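You operate a simulated robot arm through the tools that you are given. There is no shell and no other tool.

You are at the controls of a simulated robot arm. One attempt, no reset.

TASK
Put things in order on the top of the timber bench. At the end: the beige wooden wiping pad stands where the yellow blue-band brass adapter stood; the silver blue-band aluminium adapter stands where the beige wooden wiping pad stood; the brass sleeve from the top of the timber bench stands on top of the brown scuffing block; the grey green-band block stands where the silver blue-band aluminium adapter stood; the yellow blue-band brass adapter stands where the brass sleeve stood; whatever was shut is shut again. Leave all else as you found it, and nothing knocked over.

It is judged by the outcome, as a careful person would: the job done as asked, and still so three seconds after it is handed in. It fails if anything else is knocked over, pushed out of place, dropped, spilled or broken.

THE ROBOT
A 7-joint arm with a two-finger parallel gripper, fixed in place. Base frame: the origin is at the foot of the arm, x ahead of it, y to its left, z up; the work surface is at about z = 0.94. Lengths are in m, angles in degrees, forces in N, time in s.
With the tool pointing down near the work surface it reaches from about 0.28 to 0.68 m from the base axis. Its first joint turns from -66.0 to 66.0 degrees. Payload 1.57 kg.
Tool frame: the origin (TCP) lies between the finger pads and is the grasp point; the fingertips stand 0.03 m ahead of it; z points along the fingers, y is the line along which they close. Largest opening 0.11 m; finger width 0.024, thickness 0.012; the body of the gripper, 0.048 by 0.112 m, starts 0.078 m behind the TCP.
Orientation is that of the tool frame in the base frame, as [roll, pitch, yaw] about the fixed x, y, z axes, in that order (R = Rz(yaw) Ry(pitch) Rx(roll)). With the fingers straight down and closing along the base's y, the tool's x points along the base's -x, its y along +y and its z along -z.

THE INTERFACE
- The arm moves only by the tool step_arm. Its argument "plan" is a list of rows, each a list of 7 numbers: the gripper command, from -1 (shut) to 1 (fully open), values between in proportion, then the shift along the tool's x, y, z in m, then the turn, a rotation vector about the tool's x, y, z in degrees. In form: [[hand, tx, ty, tz, ax, ay, az], ...]. A call has 1 to 20 rows; each row is the pose to reach, as a shift and turn from the pose commanded when the call began, along the tool's axes at that moment. A row lasts 0.2 s, in which the tool goes at most 0.05 m and 8.6 degrees; a call with a longer step from one row to the next is refused whole, and so is a gripper value outside its range. A pose out of reach is approached as far as the arm can. The call stops where the force on the tool passes 40 N (or 10 N more than at its start, if that is more) or the arm is blocked; 0.2 s more then pass. The fingers move at their own pace (about 0.108 m/s each) and stop on an object; they squeeze with about 42 N. The grip force told is the motor's: it shows also when the fingers shut on nothing. Time passes only in rows, and 0.2 s behind the last, so rows that repeat a pose let the fingers close. It gives the time, the measured TCP pose, the force on the tool (base axes), the opening and the grip force at its end, in the units of the frame above (readings bear some noise), with the torque about the TCP (base axes, N m) and any sound that the robot's microphone picked up.
- Cameras (640 x 400 px; columns grow to the right, rows downward): "scene" is fixed at [0.173, -0.3947, 1.4218]; the picture's right is [0.72, -0.70, 0.00], its down [-0.29, -0.29, -0.91] and it looks along [0.64, 0.65, -0.41] (base axes); focal length 322 px, centre (320, 200). "wrist" rides on the gripper at [0.07, 0.016, -0.141] in the tool frame; the picture's right is [-0.23, 0.97, 0.00], its down [-0.86, -0.20, -0.48] and it looks along [-0.47, -0.11, 0.88] (tool axes); focal length 222 px, centre (320, 200).
- camera(camera): a new picture of that camera. No time passes.
- point_at(camera, pixels): for up to 12 pixels [column, row] of the newest picture of that camera ("zoom" is the newest enlarged one), the place [x, y, z] in the base frame of the surface seen there, good to about 0.002 m. No time passes.
- close_up(camera, box): a new picture of the part [left, top, right, bottom] of that camera's present view, enlarged. No time passes.
- sign_off(): hands the job in; it is judged then, once.

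Unless the task says otherwise, let go and move clear before handing in.

The tools are called after "Call:" as a command line: name --pt "numbers of a row" for each row, then --argument value for the rest, lists and objects as JSON in quotes. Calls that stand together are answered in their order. step_arm: Moves the arm, as the interface text tells. Its arguments: {"type":"object","properties":{"plan":{"type":"array","items":{"type":"array","items":{"type":"number"}}}},"required":["plan"]} The other tools are called the same way: camera (camera) takes a picture; point_at (camera, pixels) gives the place of the surface under pixels of a picture; close_up (camera, box) takes an enlarged picture of a part of a camera's view; sign_off () hands the job in.

At the start:

```text
time: 0.0
eef_pos: [0.3065, 0.1992, 1.2453]
tcp_rot: [179.9, 0.0, -180.0]
contact_force: [-1.0, -0.8, 0.7]
ft_torque: [0.01, 0.03, -0.01]
opening: 0.1101
gripper_force: 0.1
```

scene: 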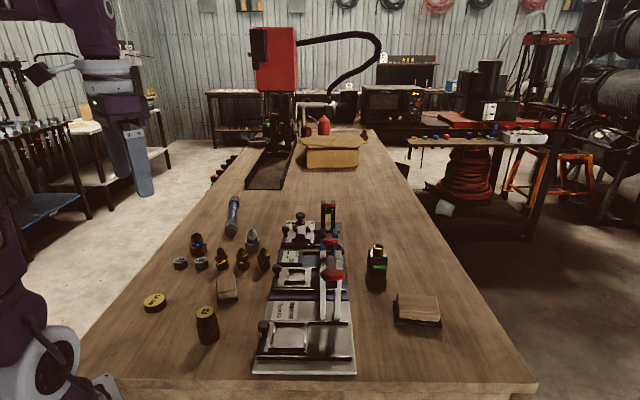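
wrist: 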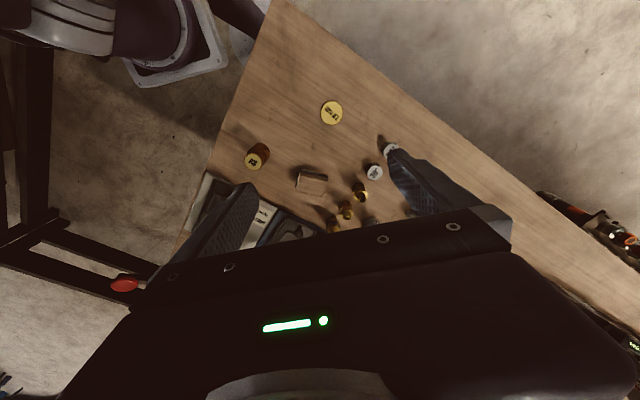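

The scene picture shows small parts around pixels (150-270, 230-340) and blocks near (376,270) and (417,308). I'll enlarge these areas to identify each object.

Call:
close_up --camera "scene" --box '[130, 180, 290, 280]'

Call:
close_up --camera "scene" --box '[120, 250, 280, 350]'

Call:
close_up --camera "scene" --box '[250, 190, 460, 380]'

Call:
close_up --camera "wrist" --box '[200, 70, 440, 250]'

```text
4.00 times, centred on (210, 230) of scene
```

zoom: 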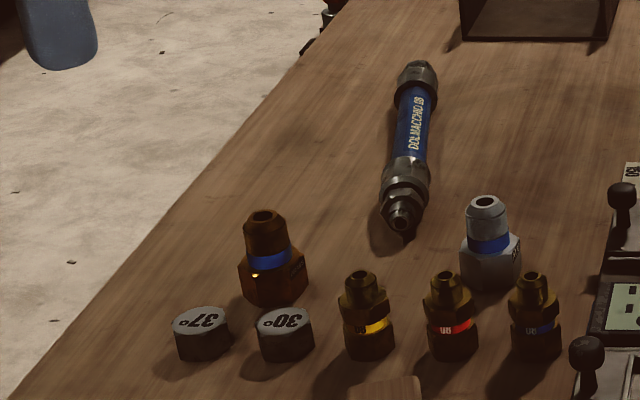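

```text
4.00 times, centred on (200, 300) of scene
```

zoom: 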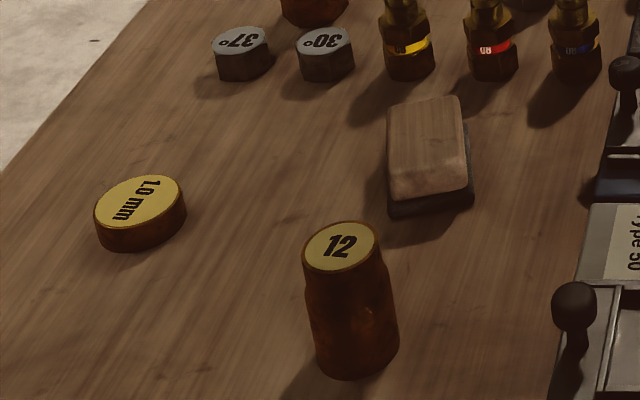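

```text
2.11 times, centred on (355, 285) of scene
```

zoom: 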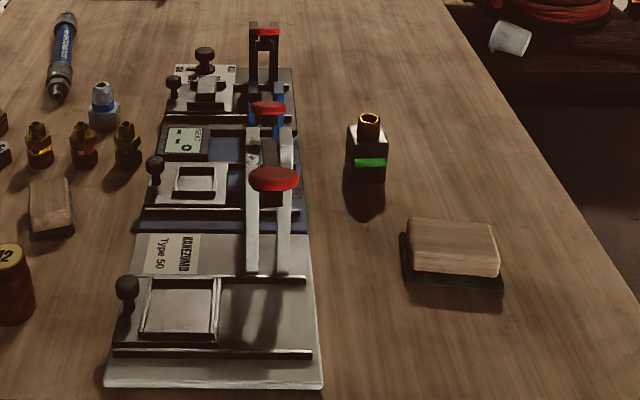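

```text
2.22 times, centred on (320, 160) of wrist
```

zoom: 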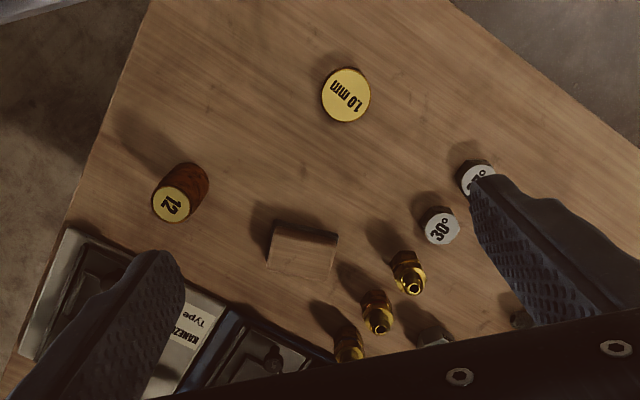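

The small objects need finer identification: the band colours, the two sanding-like blocks and the ring on the green-band block. I'll take tighter enlargements.

Call:
close_up --camera "scene" --box '[180, 220, 244, 260]'

Call:
close_up --camera "scene" --box '[230, 220, 294, 280]'

Call:
close_up --camera "scene" --box '[345, 235, 409, 300]'

Call:
close_up --camera "scene" --box '[380, 280, 456, 336]'

Call:
close_up --camera "scene" --box '[185, 260, 265, 350]'

Call:
close_up --camera "scene" --box '[240, 120, 400, 220]'

```text
10.00 times, centred on (212, 240) of scene
```

zoom: 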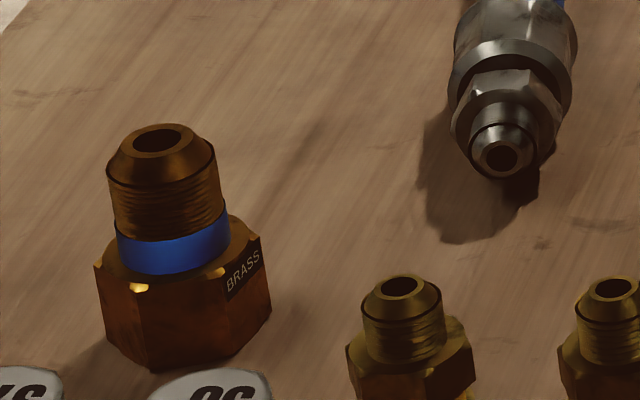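

```text
6.67 times, centred on (262, 250) of scene
```

zoom: 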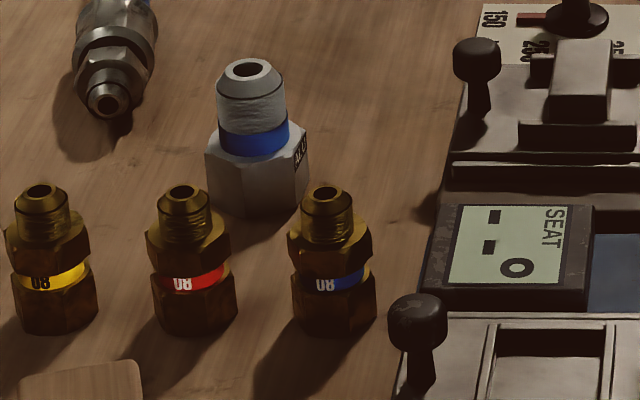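

```text
6.15 times, centred on (377, 268) of scene
```

zoom: 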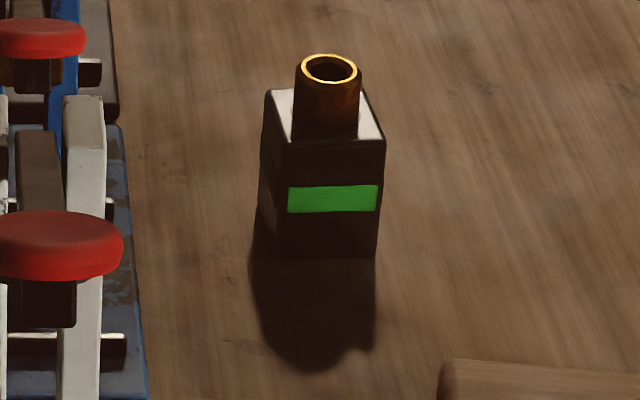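

```text
7.14 times, centred on (418, 308) of scene
```

zoom: 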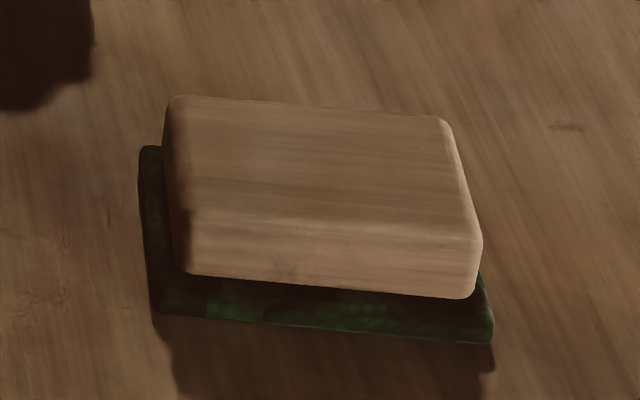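

```text
4.44 times, centred on (225, 305) of scene
```

zoom: 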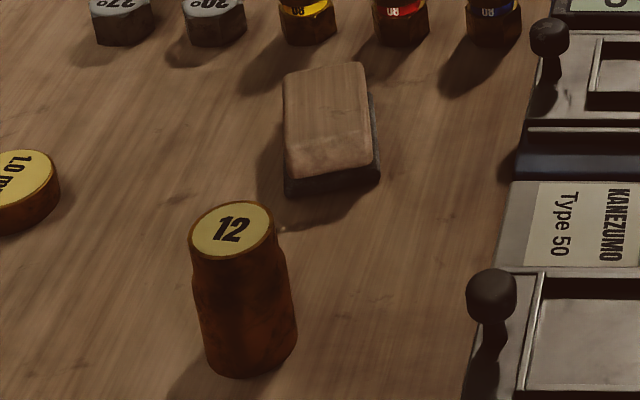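

```text
4.00 times, centred on (320, 170) of scene
```

zoom: 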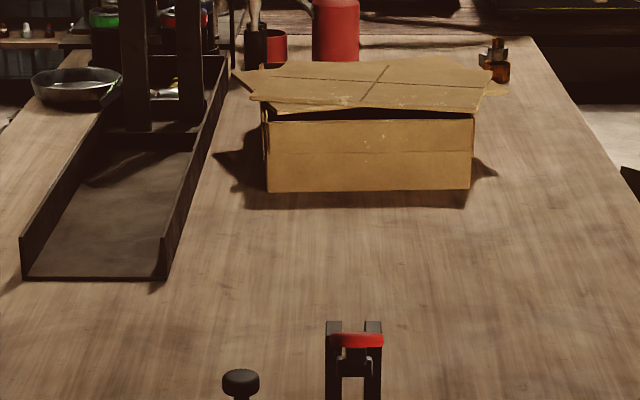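

Two sanding-type blocks (grey underside at (228,287), green underside at (417,308)), a large "BRASS" blue-band adapter at (197,245), and small "08" adapters. I'll measure positions of all these.

Call:
camera --camera "scene"

Call:
point_at --camera "scene" --pixels '[[197, 236], [252, 232], [222, 249], [243, 249], [264, 249], [206, 311], [154, 300], [180, 261], [201, 261], [228, 285], [377, 246], [417, 306]]'

Call:
point_at --camera "scene" --pixels '[[370, 256], [383, 256], [376, 285], [368, 288], [385, 288], [234, 215], [232, 232], [364, 134], [300, 300], [328, 270], [207, 341], [330, 203]]'

Call:
close_up --camera "scene" --box '[340, 115, 404, 155]'

Call:
close_up --camera "scene" --box '[200, 100, 300, 190]'

```text
taken
```

scene: 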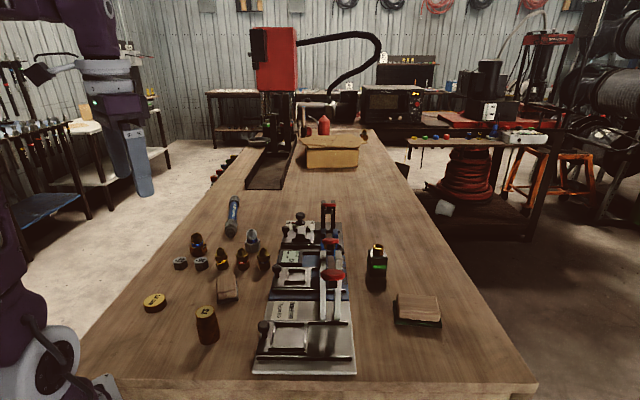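

```text
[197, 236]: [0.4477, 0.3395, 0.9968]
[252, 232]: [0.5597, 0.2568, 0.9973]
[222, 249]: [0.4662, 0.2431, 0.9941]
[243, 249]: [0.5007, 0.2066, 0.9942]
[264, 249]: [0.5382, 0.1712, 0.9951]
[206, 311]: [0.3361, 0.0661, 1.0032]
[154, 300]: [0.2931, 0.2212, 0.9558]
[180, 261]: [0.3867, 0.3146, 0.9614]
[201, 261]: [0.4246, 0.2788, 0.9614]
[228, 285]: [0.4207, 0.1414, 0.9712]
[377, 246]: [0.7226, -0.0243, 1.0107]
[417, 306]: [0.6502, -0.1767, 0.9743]
```

```text
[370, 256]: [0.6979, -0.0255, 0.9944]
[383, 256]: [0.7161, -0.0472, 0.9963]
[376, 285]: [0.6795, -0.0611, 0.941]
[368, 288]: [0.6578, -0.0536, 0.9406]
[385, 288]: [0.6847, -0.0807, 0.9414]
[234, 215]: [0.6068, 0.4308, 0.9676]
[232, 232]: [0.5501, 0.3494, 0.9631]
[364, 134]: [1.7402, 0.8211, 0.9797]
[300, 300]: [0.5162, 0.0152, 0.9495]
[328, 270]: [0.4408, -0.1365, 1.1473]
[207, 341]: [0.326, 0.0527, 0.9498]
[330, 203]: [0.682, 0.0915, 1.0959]
```

```text
10.00 times, centred on (372, 135) of scene
```

zoom: 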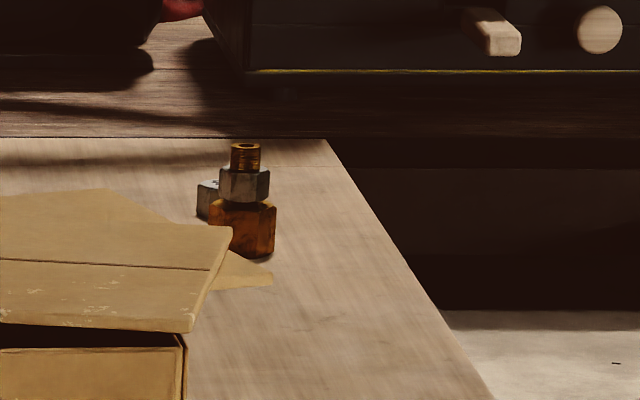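

```text
4.44 times, centred on (250, 145) of scene
```

zoom: 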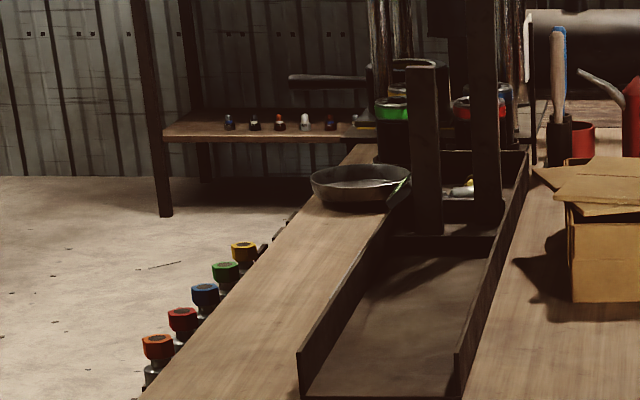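

The parts are located, but the ring on the green-band block, the pad colours and the clamps need a closer look. I'll carry the wrist camera high (z 1.245) across to near (0.60, -0.03).

Call:
step_arm --pt "1 -0.036 -0.029 0 0 0 0" --pt "1 -0.072 -0.058 0 0 0 0" --pt "1 -0.108 -0.087 0 0 0 0" --pt "1 -0.144 -0.116 0 0 0 0" --pt "1 -0.18 -0.145 0 0 0 0" --pt "1 -0.216 -0.174 0 0 0 0" --pt "1 -0.252 -0.203 0 0 0 0" --pt "1 -0.288 -0.232 0 0 0 0" --pt "1 -0.288 -0.232 0 0 0 0"

Call:
camera --camera "wrist"

Call:
camera --camera "scene"

```text
time: 2.0
eef_pos: [0.5702, -0.0222, 1.2419]
tcp_rot: [179.9, -0.3, -180.0]
contact_force: [0.3, 0.2, 0.4]
ft_torque: [-0.02, -0.02, 0.01]
opening: 0.1101
gripper_force: 0.0
out of reach, approached as far as the arm can: row 8, 9
```

```text
taken
```

wrist: 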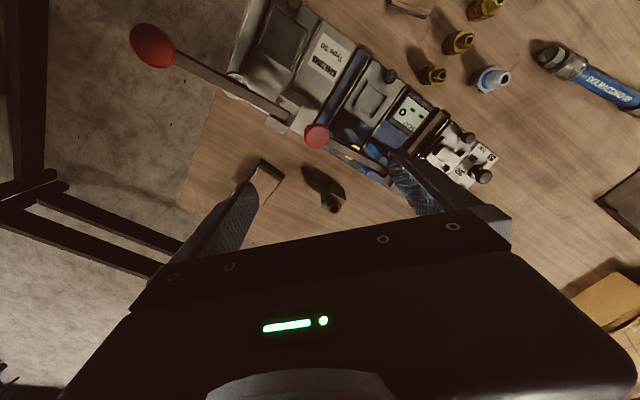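

```text
taken
```

scene: 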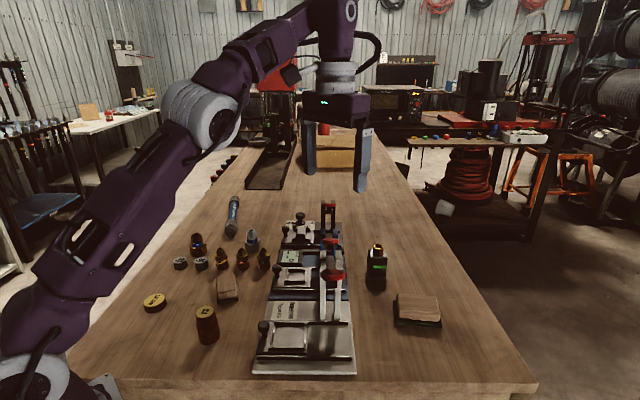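

The green-band block with its ring shows at (330,200), partly dark. I'll enlarge the wrist view there and around the clamps.

Call:
close_up --camera "wrist" --box '[240, 140, 400, 240]'

Call:
close_up --camera "wrist" --box '[200, 0, 500, 190]'

Call:
point_at --camera "wrist" --pixels '[[317, 136], [152, 46], [285, 115], [330, 205], [322, 188], [265, 180]]'

```text
4.00 times, centred on (320, 190) of wrist
```

zoom: 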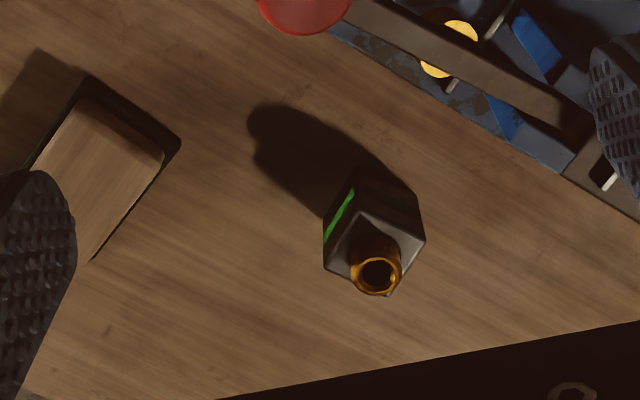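

```text
2.11 times, centred on (350, 95) of wrist
```

zoom: 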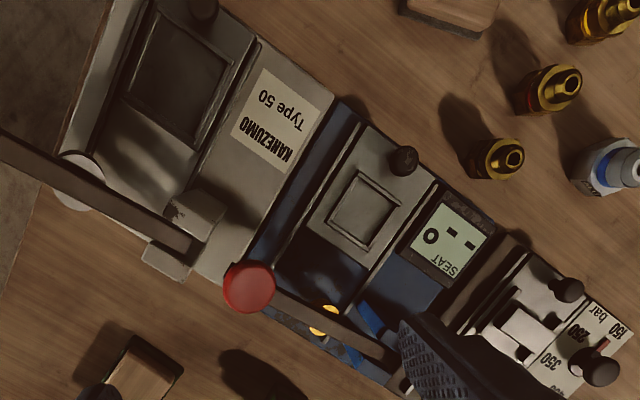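

```text
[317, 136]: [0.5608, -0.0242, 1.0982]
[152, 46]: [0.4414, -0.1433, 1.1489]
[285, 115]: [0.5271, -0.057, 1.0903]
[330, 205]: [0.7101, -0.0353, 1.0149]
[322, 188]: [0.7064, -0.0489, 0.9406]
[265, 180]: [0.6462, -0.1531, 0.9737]
```

The block carries a brass ring, and both a large "BRASS" blue-band adapter and a small "08" one could be the yellow one. I'll move the wrist camera over to the adapters to compare their colours in the same light.

Call:
step_arm --pt "1 0.023 0.0385 0 0 0 0" --pt "1 0.046 0.077 0 0 0 0" --pt "1 0.069 0.1155 0 0 0 0" --pt "1 0.092 0.154 0 0 0 0" --pt "1 0.115 0.1925 0 0 0 0" --pt "1 0.138 0.231 0 0 0 0" --pt "1 0.161 0.2695 0 0 0 0" --pt "1 0.184 0.308 0 0 0 0" --pt "1 0.207 0.3465 0 0 0 0" --pt "1 0.23 0.385 0 0 0 0" --pt "1 0.23 0.385 0 0 0 0"

Call:
camera --camera "wrist"

Call:
close_up --camera "wrist" --box '[200, 60, 440, 240]'

```text
time: 4.4
eef_pos: [0.3388, 0.3619, 1.2416]
tcp_rot: [180.0, 0.1, 180.0]
contact_force: [-0.7, -0.7, 0.1]
ft_torque: [0.0, -0.04, 0.0]
opening: 0.1099
gripper_force: 0.1
```

```text
taken
```

wrist: 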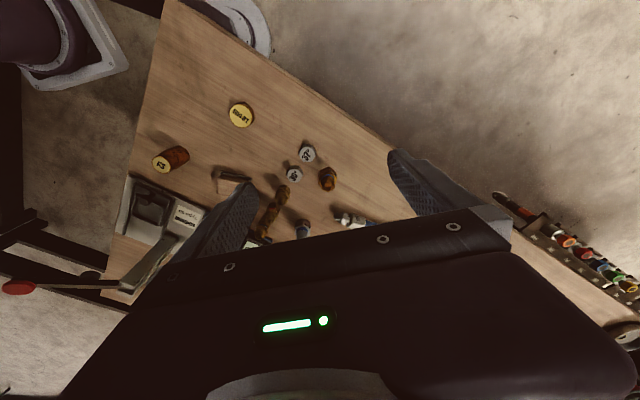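

```text
2.22 times, centred on (320, 150) of wrist
```

zoom: 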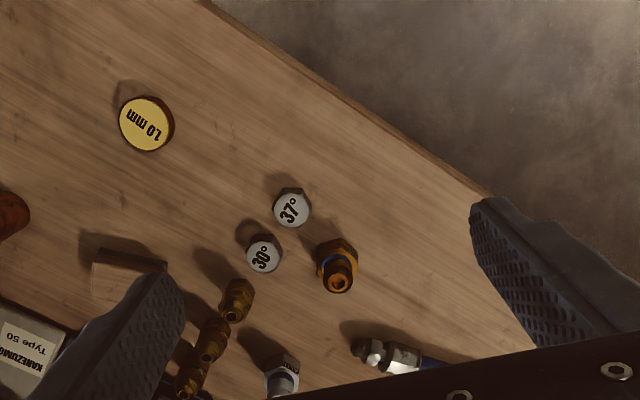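

The large adapter looks orange-brown and the small ones yellow-olive. I'll zoom further to verify colours and labels.

Call:
close_up --camera "wrist" --box '[250, 130, 370, 240]'

Call:
close_up --camera "scene" --box '[186, 230, 210, 260]'

Call:
close_up --camera "scene" --box '[250, 240, 280, 276]'

Call:
close_up --camera "scene" --box '[190, 300, 222, 348]'

Call:
close_up --camera "scene" --box '[210, 268, 246, 306]'

```text
3.64 times, centred on (310, 185) of wrist
```

zoom: 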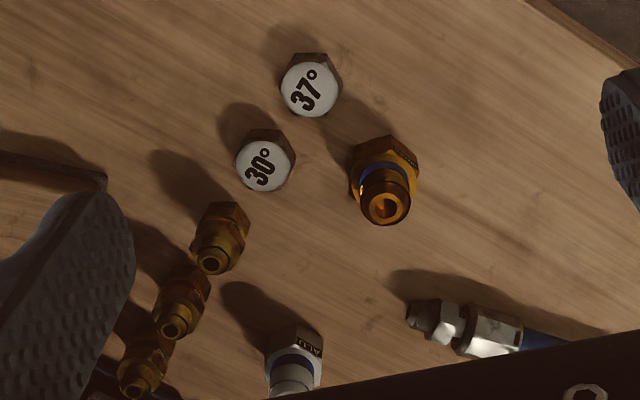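

```text
13.33 times, centred on (198, 245) of scene
```

zoom: 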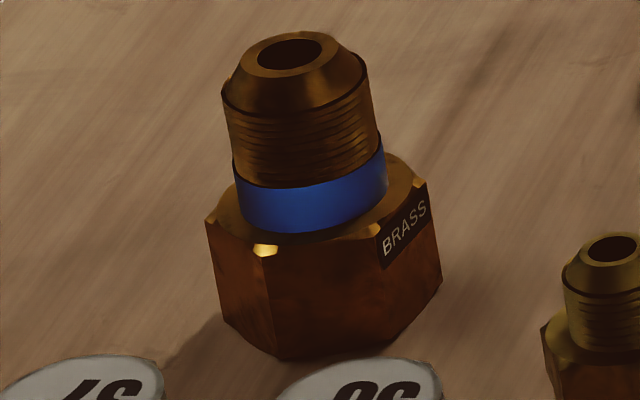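

```text
11.11 times, centred on (265, 258) of scene
```

zoom: 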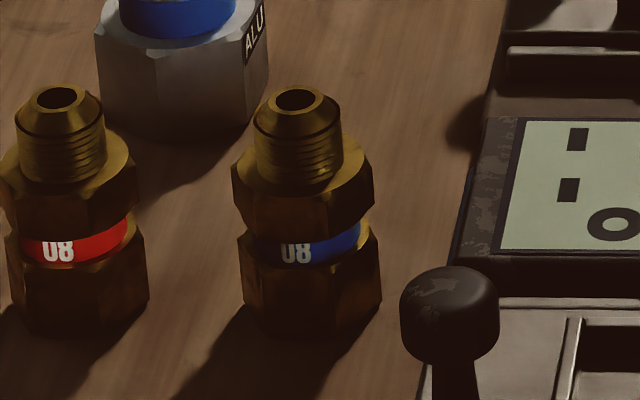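

```text
8.33 times, centred on (206, 324) of scene
```

zoom: 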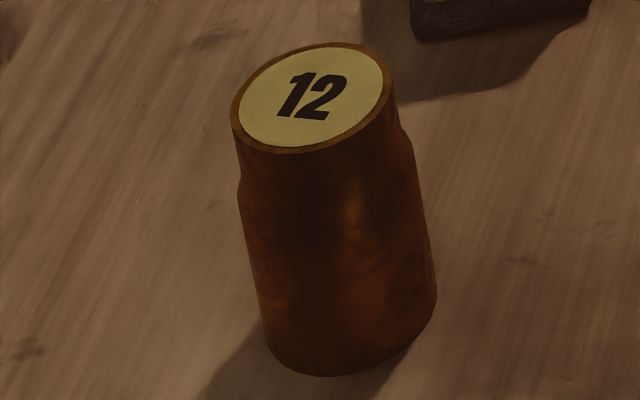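

```text
10.53 times, centred on (228, 287) of scene
```

zoom: 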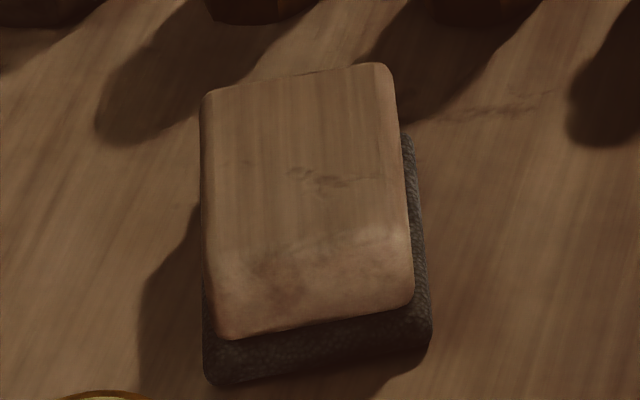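

The large pair carry "BRASS" and "ALU" labels; the small ones carry "08". To see which reading fits physically I'll measure the pad's corners and the surroundings of both spots.

Call:
point_at --camera "zoom" --pixels '[[212, 108], [385, 78], [405, 290], [222, 325], [208, 376], [425, 338], [408, 150], [300, 180], [320, 310]]'

Call:
close_up --camera "scene" --box '[250, 240, 280, 276]'

Call:
point_at --camera "zoom" --pixels '[[65, 95], [295, 100], [250, 330], [380, 320], [310, 345], [80, 345], [440, 290], [410, 398], [450, 250], [180, 140]]'

Call:
close_up --camera "scene" --box '[170, 225, 218, 275]'

Call:
point_at --camera "zoom" --pixels '[[130, 280], [290, 280], [350, 90], [270, 220], [430, 210], [380, 250], [145, 350], [300, 350], [350, 200]]'

```text
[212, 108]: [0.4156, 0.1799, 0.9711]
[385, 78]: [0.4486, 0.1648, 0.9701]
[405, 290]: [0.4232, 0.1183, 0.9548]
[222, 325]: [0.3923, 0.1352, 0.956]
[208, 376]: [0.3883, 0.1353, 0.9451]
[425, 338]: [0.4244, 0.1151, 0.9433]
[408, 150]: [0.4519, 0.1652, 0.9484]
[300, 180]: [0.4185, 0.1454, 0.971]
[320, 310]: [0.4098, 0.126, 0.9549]
```

```text
11.11 times, centred on (265, 258) of scene
```

zoom: 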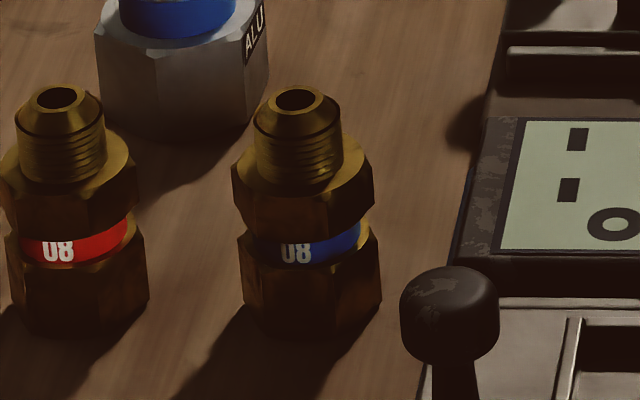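

```text
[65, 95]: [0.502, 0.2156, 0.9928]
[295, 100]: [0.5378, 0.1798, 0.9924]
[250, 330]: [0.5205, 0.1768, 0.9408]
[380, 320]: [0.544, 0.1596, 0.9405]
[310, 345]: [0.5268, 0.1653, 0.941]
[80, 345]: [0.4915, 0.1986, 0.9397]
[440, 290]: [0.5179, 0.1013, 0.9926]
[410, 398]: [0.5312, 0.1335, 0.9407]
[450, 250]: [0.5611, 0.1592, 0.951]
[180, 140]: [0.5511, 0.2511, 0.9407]
```

```text
8.00 times, centred on (194, 250) of scene
```

zoom: 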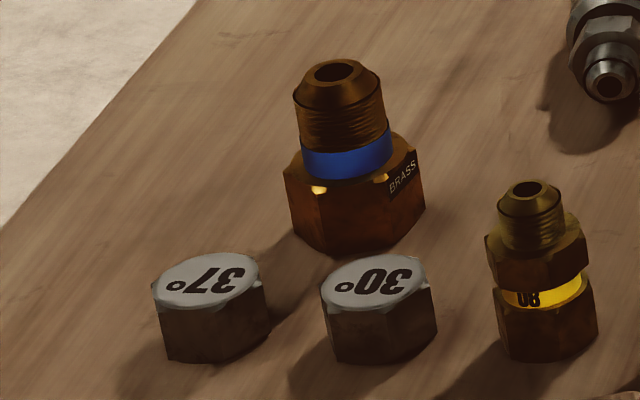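

```text
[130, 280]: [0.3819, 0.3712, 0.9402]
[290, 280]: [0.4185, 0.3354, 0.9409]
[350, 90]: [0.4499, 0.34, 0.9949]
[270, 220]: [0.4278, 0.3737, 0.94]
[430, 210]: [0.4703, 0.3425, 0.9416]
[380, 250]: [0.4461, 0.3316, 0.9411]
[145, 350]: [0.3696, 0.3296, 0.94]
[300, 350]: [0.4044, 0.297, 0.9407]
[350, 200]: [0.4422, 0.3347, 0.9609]
```

The pad base is about 0.041 × 0.057 m, centred near (0.420, 0.150). It fits freely at the labelled BRASS adapter's spot near (0.447, 0.343), which pairs with the ALU adapter, so I take those as the two adapters and the bench-standing "12" cylinder as the sleeve. I'll move above the sleeve at (0.335, 0.066).

Call:
step_arm --pt "1 0.001 -0.049 0 0 0 0" --pt "1 0.001 -0.098 0 0 0 0" --pt "1 0.002 -0.147 0 0 0 0" --pt "1 0.002 -0.196 0 0 0 0" --pt "1 0.003 -0.245 0 0 0 0" --pt "1 0.003 -0.294 0 0 0 0" --pt "1 0.003 -0.296 0.04 0 0 0" --pt "1 0.003 -0.296 0.08 0 0 0" --pt "1 0.003 -0.296 0.12 0 0 0" --pt "1 0.003 -0.296 0.12 0 0 0"

Call:
camera --camera "wrist"

Call:
camera --camera "scene"

```text
time: 6.6
eef_pos: [0.3379, 0.0662, 1.1192]
tcp_rot: [179.9, 0.0, 180.0]
contact_force: [0.3, 0.5, 0.3]
ft_torque: [0.02, 0.0, 0.02]
opening: 0.1102
gripper_force: 0.1
```

```text
taken
```

wrist: 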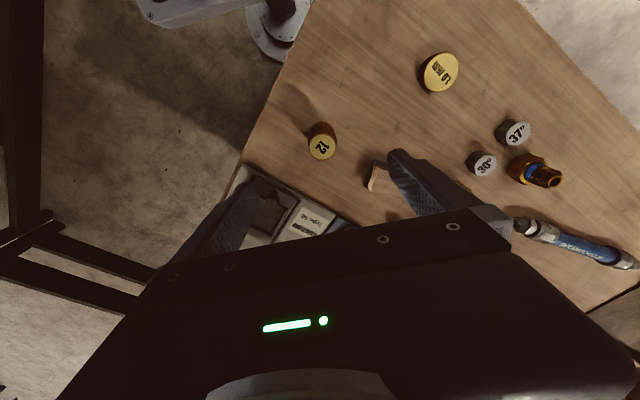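

```text
taken
```

scene: 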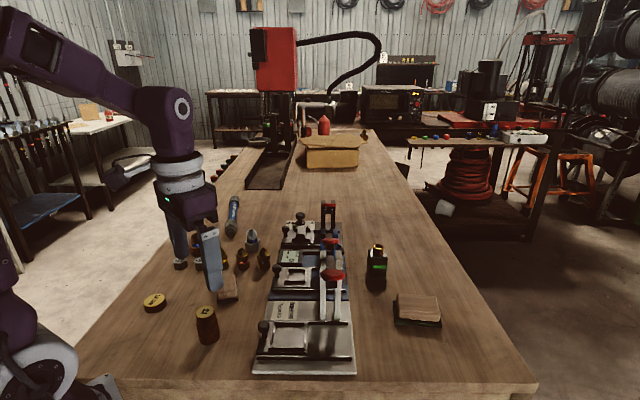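

The sleeve label shows at wrist (322,147). I'll measure it from this closer view before descending, along with the sides.

Call:
close_up --camera "wrist" --box '[290, 110, 354, 170]'

Call:
point_at --camera "wrist" --pixels '[[322, 147], [312, 147], [333, 146], [322, 137], [322, 157], [321, 127]]'

Call:
point_at --camera "scene" --pixels '[[205, 312], [198, 312], [214, 311], [206, 307], [205, 317], [207, 338], [200, 340], [216, 337]]'

```text
6.67 times, centred on (322, 140) of wrist
```

zoom: 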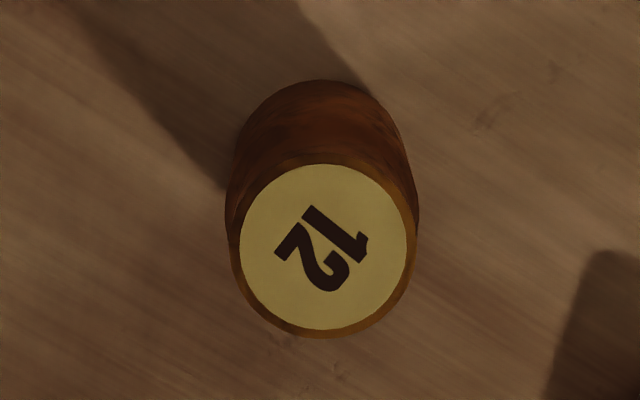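

```text
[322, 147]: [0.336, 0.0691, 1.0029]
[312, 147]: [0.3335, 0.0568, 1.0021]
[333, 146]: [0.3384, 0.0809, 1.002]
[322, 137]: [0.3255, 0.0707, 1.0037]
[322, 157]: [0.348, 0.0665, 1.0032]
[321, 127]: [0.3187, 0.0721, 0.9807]
```

```text
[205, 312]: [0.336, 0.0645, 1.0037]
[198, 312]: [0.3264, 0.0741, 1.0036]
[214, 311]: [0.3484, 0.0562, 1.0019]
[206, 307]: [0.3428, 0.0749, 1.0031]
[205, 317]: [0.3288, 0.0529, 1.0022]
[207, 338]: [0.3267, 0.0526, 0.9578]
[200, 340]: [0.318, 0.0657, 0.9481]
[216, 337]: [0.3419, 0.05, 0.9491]
```

The sleeve axis is at about (0.336, 0.067), top z 1.003; the TCP is above it. I'll descend to z≈0.985, close and check.

Call:
step_arm --pt "1 0.002 0.001 0.034 0 0 0" --pt "1 0.002 0.001 0.068 0 0 0" --pt "1 0.002 0.001 0.102 0 0 0" --pt "1 0.002 0.001 0.134 0 0 0" --pt "1 0.002 0.001 0.134 0 0 0"

Call:
step_arm --pt "-1 0 0 0 0 0 0" --pt "-1 0 0 0 0 0 0" --pt "-1 0 0 0 0 0 0" --pt "-1 0 0 0 0 0 0" --pt "-1 0 0 0 0 0 0"

Call:
camera --camera "scene"

```text
time: 7.8
eef_pos: [0.3344, 0.0668, 0.9856]
tcp_rot: [-180.0, 0.0, -180.0]
contact_force: [0.2, 0.2, -0.4]
ft_torque: [0.04, 0.0, -0.01]
opening: 0.1099
gripper_force: 0.1
```

```text
time: 9.0
eef_pos: [0.3345, 0.0661, 0.9854]
tcp_rot: [-179.9, 0.0, -180.0]
contact_force: [0.5, 0.4, 0.1]
ft_torque: [-0.01, -0.03, 0.0]
opening: 0.0361
gripper_force: 41.4
```

```text
taken
```

scene: 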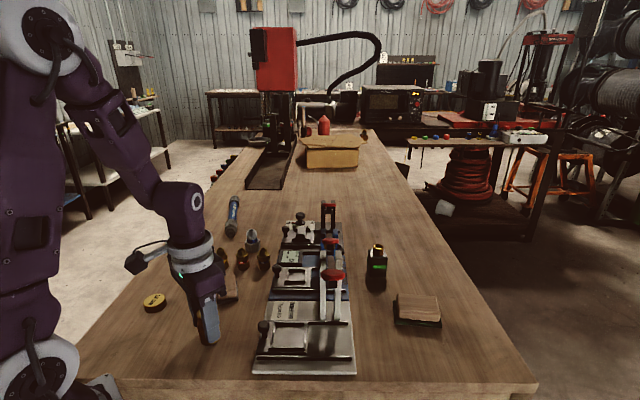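

The sleeve is gripped at 0.036 m. I'll lift to z≈1.25, and measure the scuffing block's top corners from the scene view.

Call:
step_arm --pt "-1 0 0 -0.03 0 0 0" --pt "-1 0 0 -0.07 0 0 0" --pt "-1 0 0 -0.115 0 0 0" --pt "-1 0 0 -0.16 0 0 0" --pt "-1 0 0 -0.205 0 0 0" --pt "-1 0 0 -0.25 0 0 0" --pt "-1 0 0 -0.265 0 0 0" --pt "-1 0 0 -0.265 0 0 0"

Call:
close_up --camera "scene" --box '[380, 280, 456, 336]'

Call:
point_at --camera "zoom" --pixels '[[185, 105], [435, 122], [470, 235], [195, 215], [145, 155], [160, 308], [488, 335], [185, 265], [470, 290], [325, 165]]'

Call:
camera --camera "scene"

```text
time: 10.8
eef_pos: [0.3341, 0.0659, 1.2525]
tcp_rot: [-180.0, 0.0, 180.0]
contact_force: [-0.8, -0.1, -0.4]
ft_torque: [0.0, 0.0, 0.0]
opening: 0.0361
gripper_force: 41.9
```

```text
7.14 times, centred on (418, 308) of scene
```

zoom: 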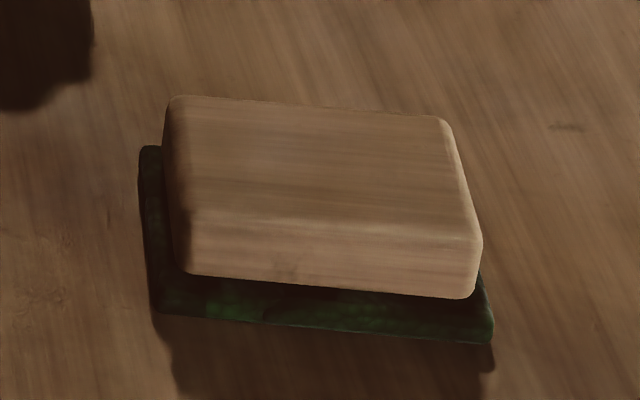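

```text
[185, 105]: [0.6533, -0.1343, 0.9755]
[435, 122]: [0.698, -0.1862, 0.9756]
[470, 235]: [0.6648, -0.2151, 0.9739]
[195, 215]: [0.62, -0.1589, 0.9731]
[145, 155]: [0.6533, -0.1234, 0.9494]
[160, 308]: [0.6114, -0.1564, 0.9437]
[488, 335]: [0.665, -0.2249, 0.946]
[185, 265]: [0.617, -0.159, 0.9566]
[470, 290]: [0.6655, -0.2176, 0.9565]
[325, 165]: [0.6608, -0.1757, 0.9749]
```

```text
taken
```

scene: 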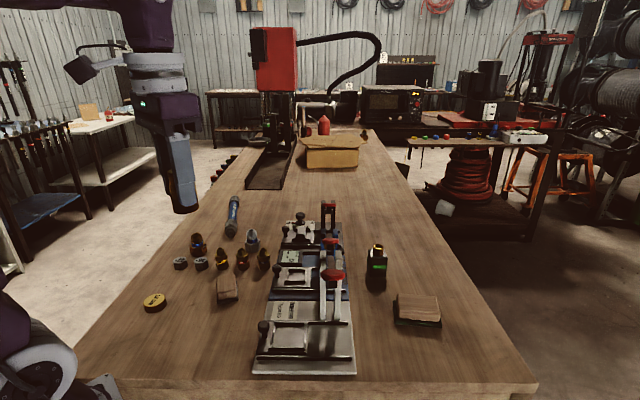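

Scuffing block top centre is about (0.659, -0.174), z 0.975. I'll carry the sleeve at z 1.25 around to (0.40, -0.26), clear above the clamp knob at (0.44, -0.14, 1.15).

Call:
step_arm --pt "-1 0 -0.04 0 0 0 0" --pt "-1 0 -0.085 0 0 0 0" --pt "-1 0 -0.13 0 0 0 0" --pt "-1 0 -0.175 0 0 0 0" --pt "-1 0 -0.22 0 0 0 0" --pt "-1 -0.01 -0.265 0 0 0 0" --pt "-1 -0.035 -0.3 0 0 0 0" --pt "-1 -0.066 -0.326 0 0 0 0" --pt "-1 -0.066 -0.326 0 0 0 0"

Call:
camera --camera "scene"

Call:
camera --camera "wrist"

```text
time: 12.8
eef_pos: [0.3962, -0.2604, 1.2506]
tcp_rot: [179.9, -0.1, -179.9]
contact_force: [0.2, -0.5, -1.0]
ft_torque: [-0.01, 0.0, 0.0]
opening: 0.0361
gripper_force: 41.6
```

```text
taken
```

scene: 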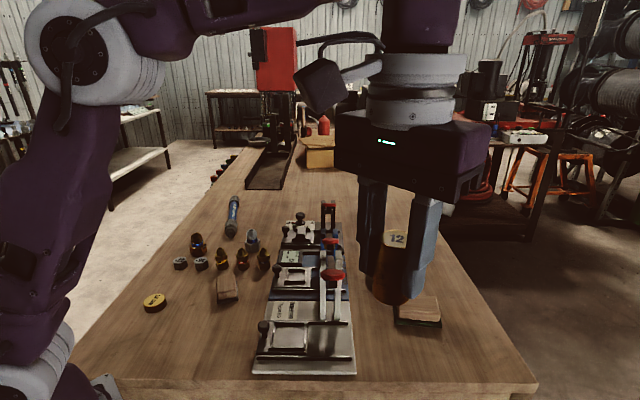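

```text
taken
```

wrist: 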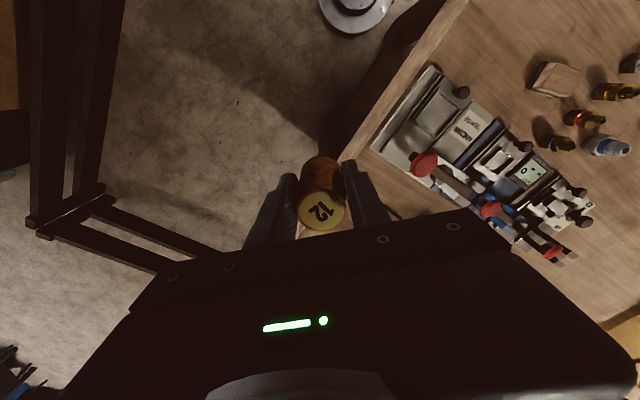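

The sleeve is still held upright between the fingers. I'll go outward and down to about (0.60, -0.21, 1.12), then to above the block at z≈1.06.

Call:
step_arm --pt "-1 -0.034 0.008 0.022 0 0 0" --pt "-1 -0.068 0.016 0.044 0 0 0" --pt "-1 -0.102 0.025 0.066 0 0 0" --pt "-1 -0.136 0.033 0.088 0 0 0" --pt "-1 -0.17 0.042 0.11 0 0 0" --pt "-1 -0.204 0.05 0.13 0 0 0" --pt "-1 -0.235 0.07 0.16 0 0 0" --pt "-1 -0.26 0.086 0.19 0 0 0" --pt "-1 -0.26 0.086 0.19 0 0 0"

Call:
camera --camera "scene"

Call:
camera --camera "wrist"

```text
time: 14.8
eef_pos: [0.6433, -0.1761, 1.0684]
tcp_rot: [-180.0, 0.0, 180.0]
contact_force: [-0.6, 0.1, 0.0]
ft_torque: [0.02, -0.02, 0.03]
opening: 0.0365
gripper_force: 42.2
out of reach, approached as far as the arm can: row 7, 8, 9
```

```text
taken
```

scene: 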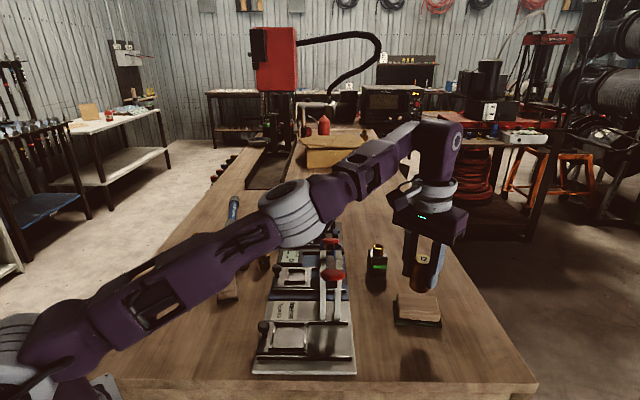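

```text
taken
```

wrist: 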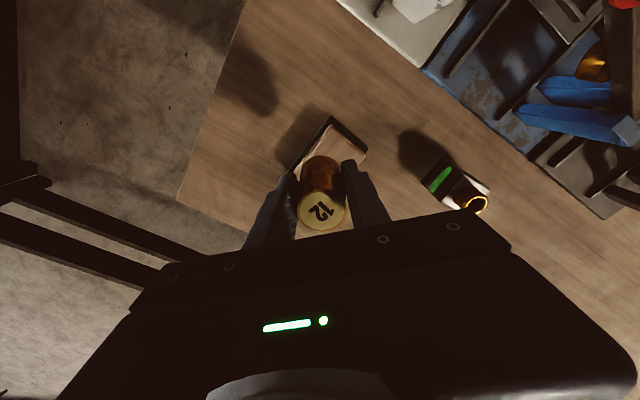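

The arm reached (0.643, -0.176) at z 1.068, and reach grows lower down. I'll ease down to about z 1.035 while pushing outward, and look.

Call:
step_arm --pt "-1 0 0 0.015 0 0 0" --pt "-1 -0.006 0.001 0.025 0 0 0" --pt "-1 -0.012 0.002 0.033 0 0 0" --pt "-1 -0.012 0.002 0.033 0 0 0"

Call:
camera --camera "wrist"

Call:
close_up --camera "scene" --box '[370, 230, 482, 330]'

```text
time: 15.8
eef_pos: [0.6525, -0.1742, 1.0356]
tcp_rot: [-179.9, 0.0, 179.9]
contact_force: [0.3, -0.4, -1.6]
ft_torque: [-0.02, 0.04, 0.02]
opening: 0.0365
gripper_force: 41.6
out of reach, approached as far as the arm can: row 3, 4
```

```text
taken
```

wrist: 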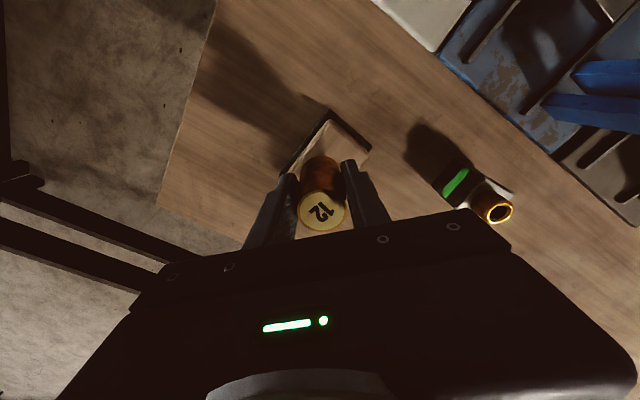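

```text
4.00 times, centred on (426, 280) of scene
```

zoom: 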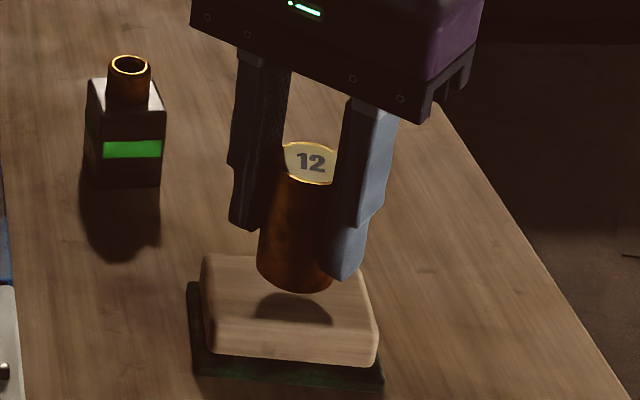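

The sleeve hangs about 15 mm above the block and nearly centred. I'll lower gently to contact.

Call:
step_arm --pt "-1 -0.002 0 0.005 0 0 0" --pt "-1 -0.004 0 0.009 0 0 0" --pt "-1 -0.004 0 0.012 0 0 0" --pt "-1 -0.004 0 0.014 0 0 0" --pt "-1 -0.004 0 0.014 0 0 0"

Call:
close_up --camera "scene" --box '[370, 230, 482, 330]'

```text
time: 17.0
eef_pos: [0.6576, -0.1741, 1.0225]
tcp_rot: [-179.9, -0.1, 180.0]
contact_force: [0.5, 0.0, -1.0]
ft_torque: [0.01, 0.03, 0.01]
opening: 0.0361
gripper_force: 41.8
```

```text
4.00 times, centred on (426, 280) of scene
```

zoom: 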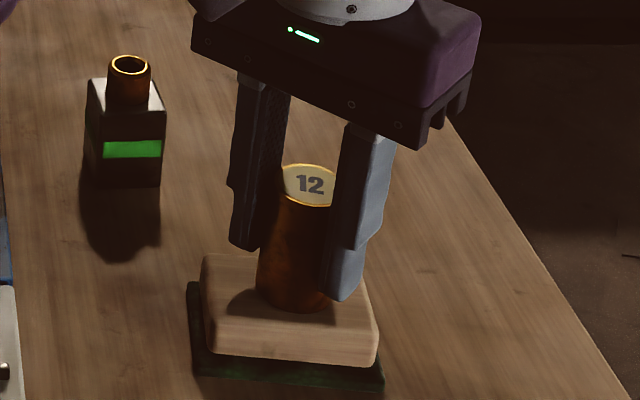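

Nearly touching, no contact force yet (-1 N). I'll lower in 1 mm steps for contact.

Call:
step_arm --pt "-1 0 0 0.001 0 0 0" --pt "-1 0 0 0.002 0 0 0" --pt "-1 0 0 0.002 0 0 0"

Call:
close_up --camera "scene" --box '[390, 260, 454, 330]'

```text
time: 17.8
eef_pos: [0.6576, -0.1734, 1.0205]
tcp_rot: [-180.0, 0.1, -179.9]
contact_force: [-0.4, 0.7, 0.1]
ft_torque: [0.01, -0.01, 0.0]
opening: 0.0362
gripper_force: 41.9
```

```text
5.71 times, centred on (422, 295) of scene
```

zoom: 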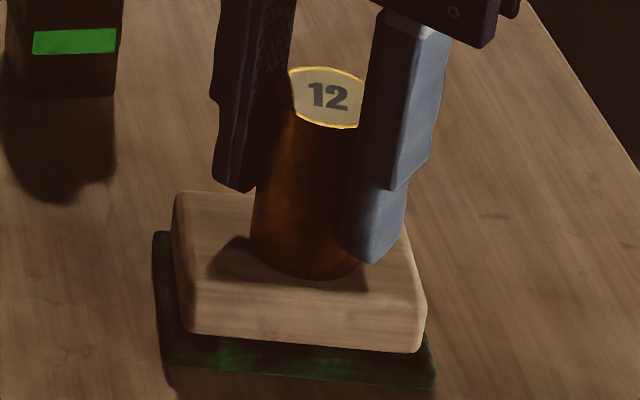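

Still no contact registered. Another couple of millimetres in 1 mm steps.

Call:
step_arm --pt "-1 0 0 0.001 0 0 0" --pt "-1 0 0 0.001 0 0 0"

Call:
step_arm --pt "-1 0 0 0.001 0 0 0" --pt "-1 0 0 0.001 0 0 0"

```text
time: 18.4
eef_pos: [0.6573, -0.175, 1.0184]
tcp_rot: [-180.0, 0.1, 180.0]
contact_force: [0.9, 0.3, 4.3]
ft_torque: [0.03, -0.13, 0.02]
opening: 0.0363
gripper_force: 42.0
```

```text
time: 19.0
eef_pos: [0.6567, -0.1741, 1.0196]
tcp_rot: [-179.9, 0.2, 179.8]
contact_force: [2.6, -3.1, 20.7]
ft_torque: [0.03, -0.38, -0.04]
opening: 0.0364
gripper_force: 42.4
```

Contact is now at 20 N, so the sleeve is seated. I'll ease back 1 mm, open to about 0.07 m, and rise.

Call:
step_arm --pt "-1 0 0 -0.001 0 0 0" --pt "-0.2 0 0 -0.001 0 0 0" --pt "0.3 0 0 -0.001 0 0 0" --pt "0.3 0 0 -0.001 0 0 0" --pt "0.3 0 0 -0.001 0 0 0"

Call:
close_up --camera "scene" --box '[370, 230, 482, 330]'

```text
time: 20.2
eef_pos: [0.6575, -0.1753, 1.0172]
tcp_rot: [179.9, 0.0, -180.0]
contact_force: [0.1, 0.5, -0.2]
ft_torque: [-0.01, 0.01, -0.02]
opening: 0.0716
gripper_force: 0.1
```

```text
4.00 times, centred on (426, 280) of scene
```

zoom: 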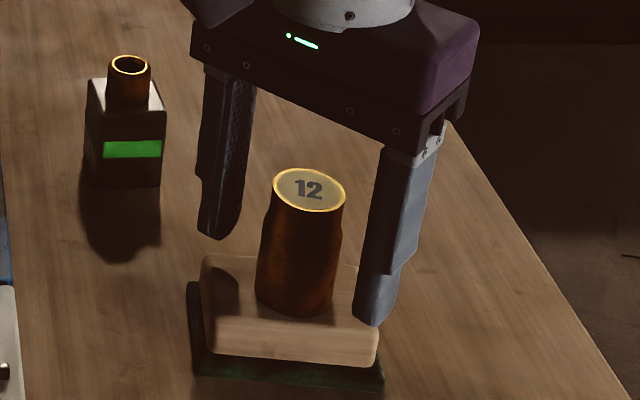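

The sleeve stands upright on the scuffing block, fingers clear. I'll withdraw up and inboard along the reverse route.

Call:
step_arm --pt "0.3 0.004 0 -0.02 0 0 0" --pt "0.3 0.01 0 -0.04 0 0 0" --pt "0.3 0.02 0 -0.065 0 0 0" --pt "0.3 0.05 -0.01 -0.1 0 0 0" --pt "0.3 0.085 -0.025 -0.13 0 0 0" --pt "0.3 0.12 -0.04 -0.155 0 0 0" --pt "0.3 0.155 -0.055 -0.18 0 0 0" --pt "0.3 0.19 -0.07 -0.205 0 0 0" --pt "0.3 0.225 -0.08 -0.225 0 0 0" --pt "0.3 0.257 -0.085 -0.235 0 0 0" --pt "0.3 0.257 -0.085 -0.235 0 0 0"

Call:
close_up --camera "scene" --box '[350, 230, 462, 330]'

```text
time: 22.6
eef_pos: [0.4014, -0.2624, 1.2564]
tcp_rot: [-179.9, 0.1, 180.0]
contact_force: [-1.0, 0.0, -0.2]
ft_torque: [0.02, -0.02, -0.03]
opening: 0.0714
gripper_force: 0.1
```

```text
4.00 times, centred on (406, 280) of scene
```

zoom: 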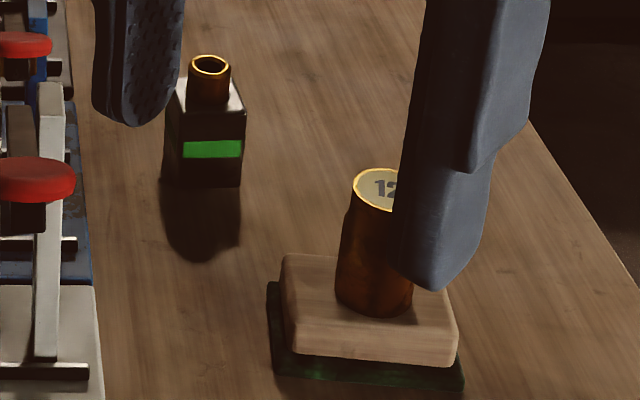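

The sleeve remains standing. Now across at z≈1.25 to above the BRASS adapter near (0.447, 0.343), opening the hand.

Call:
step_arm --pt "1 0.012 0.046 0 0 0 0" --pt "1 0.024 0.092 0 0 0 0" --pt "1 0.036 0.138 0 0 0 0" --pt "1 0.048 0.184 0 0 0 0" --pt "1 0.06 0.23 0 0 0 0" --pt "1 0.06 0.278 0 0 0 0" --pt "1 0.058 0.326 0 0 0 0" --pt "1 0.05 0.374 0 0 0 0" --pt "1 0.038 0.42 0 0 0 0" --pt "1 0.025 0.466 0 0 0 0" --pt "1 0.01 0.512 0 0 0 0" --pt "1 -0.007 0.558 0 0 0 0" --pt "1 -0.027 0.6 0 0 0 0" --pt "1 -0.047 0.606 0.04 0 0 0" --pt "1 -0.047 0.606 0.085 0 0 0" --pt "1 -0.047 0.606 0.13 0 0 0" --pt "1 -0.047 0.606 0.13 0 0 0"

Call:
camera --camera "wrist"

Call:
camera --camera "scene"

```text
time: 26.2
eef_pos: [0.4474, 0.3457, 1.1235]
tcp_rot: [-180.0, 0.0, 179.9]
contact_force: [0.3, 0.5, 0.7]
ft_torque: [-0.03, -0.03, 0.0]
opening: 0.1099
gripper_force: 0.0
out of reach, approached as far as the arm can: row 13
```

```text
taken
```

wrist: 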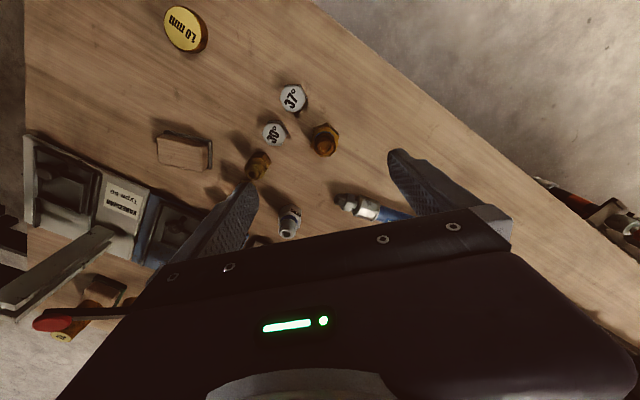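

```text
taken
```

scene: 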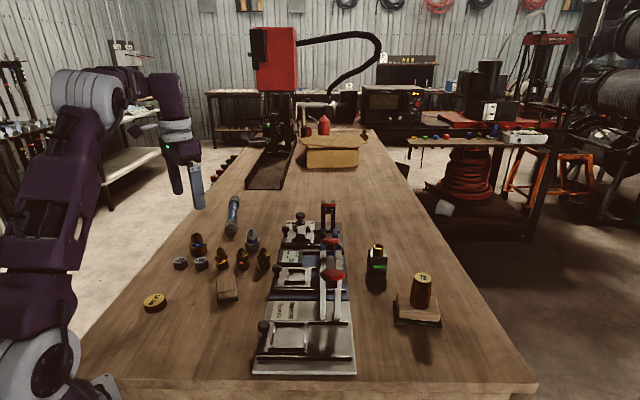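

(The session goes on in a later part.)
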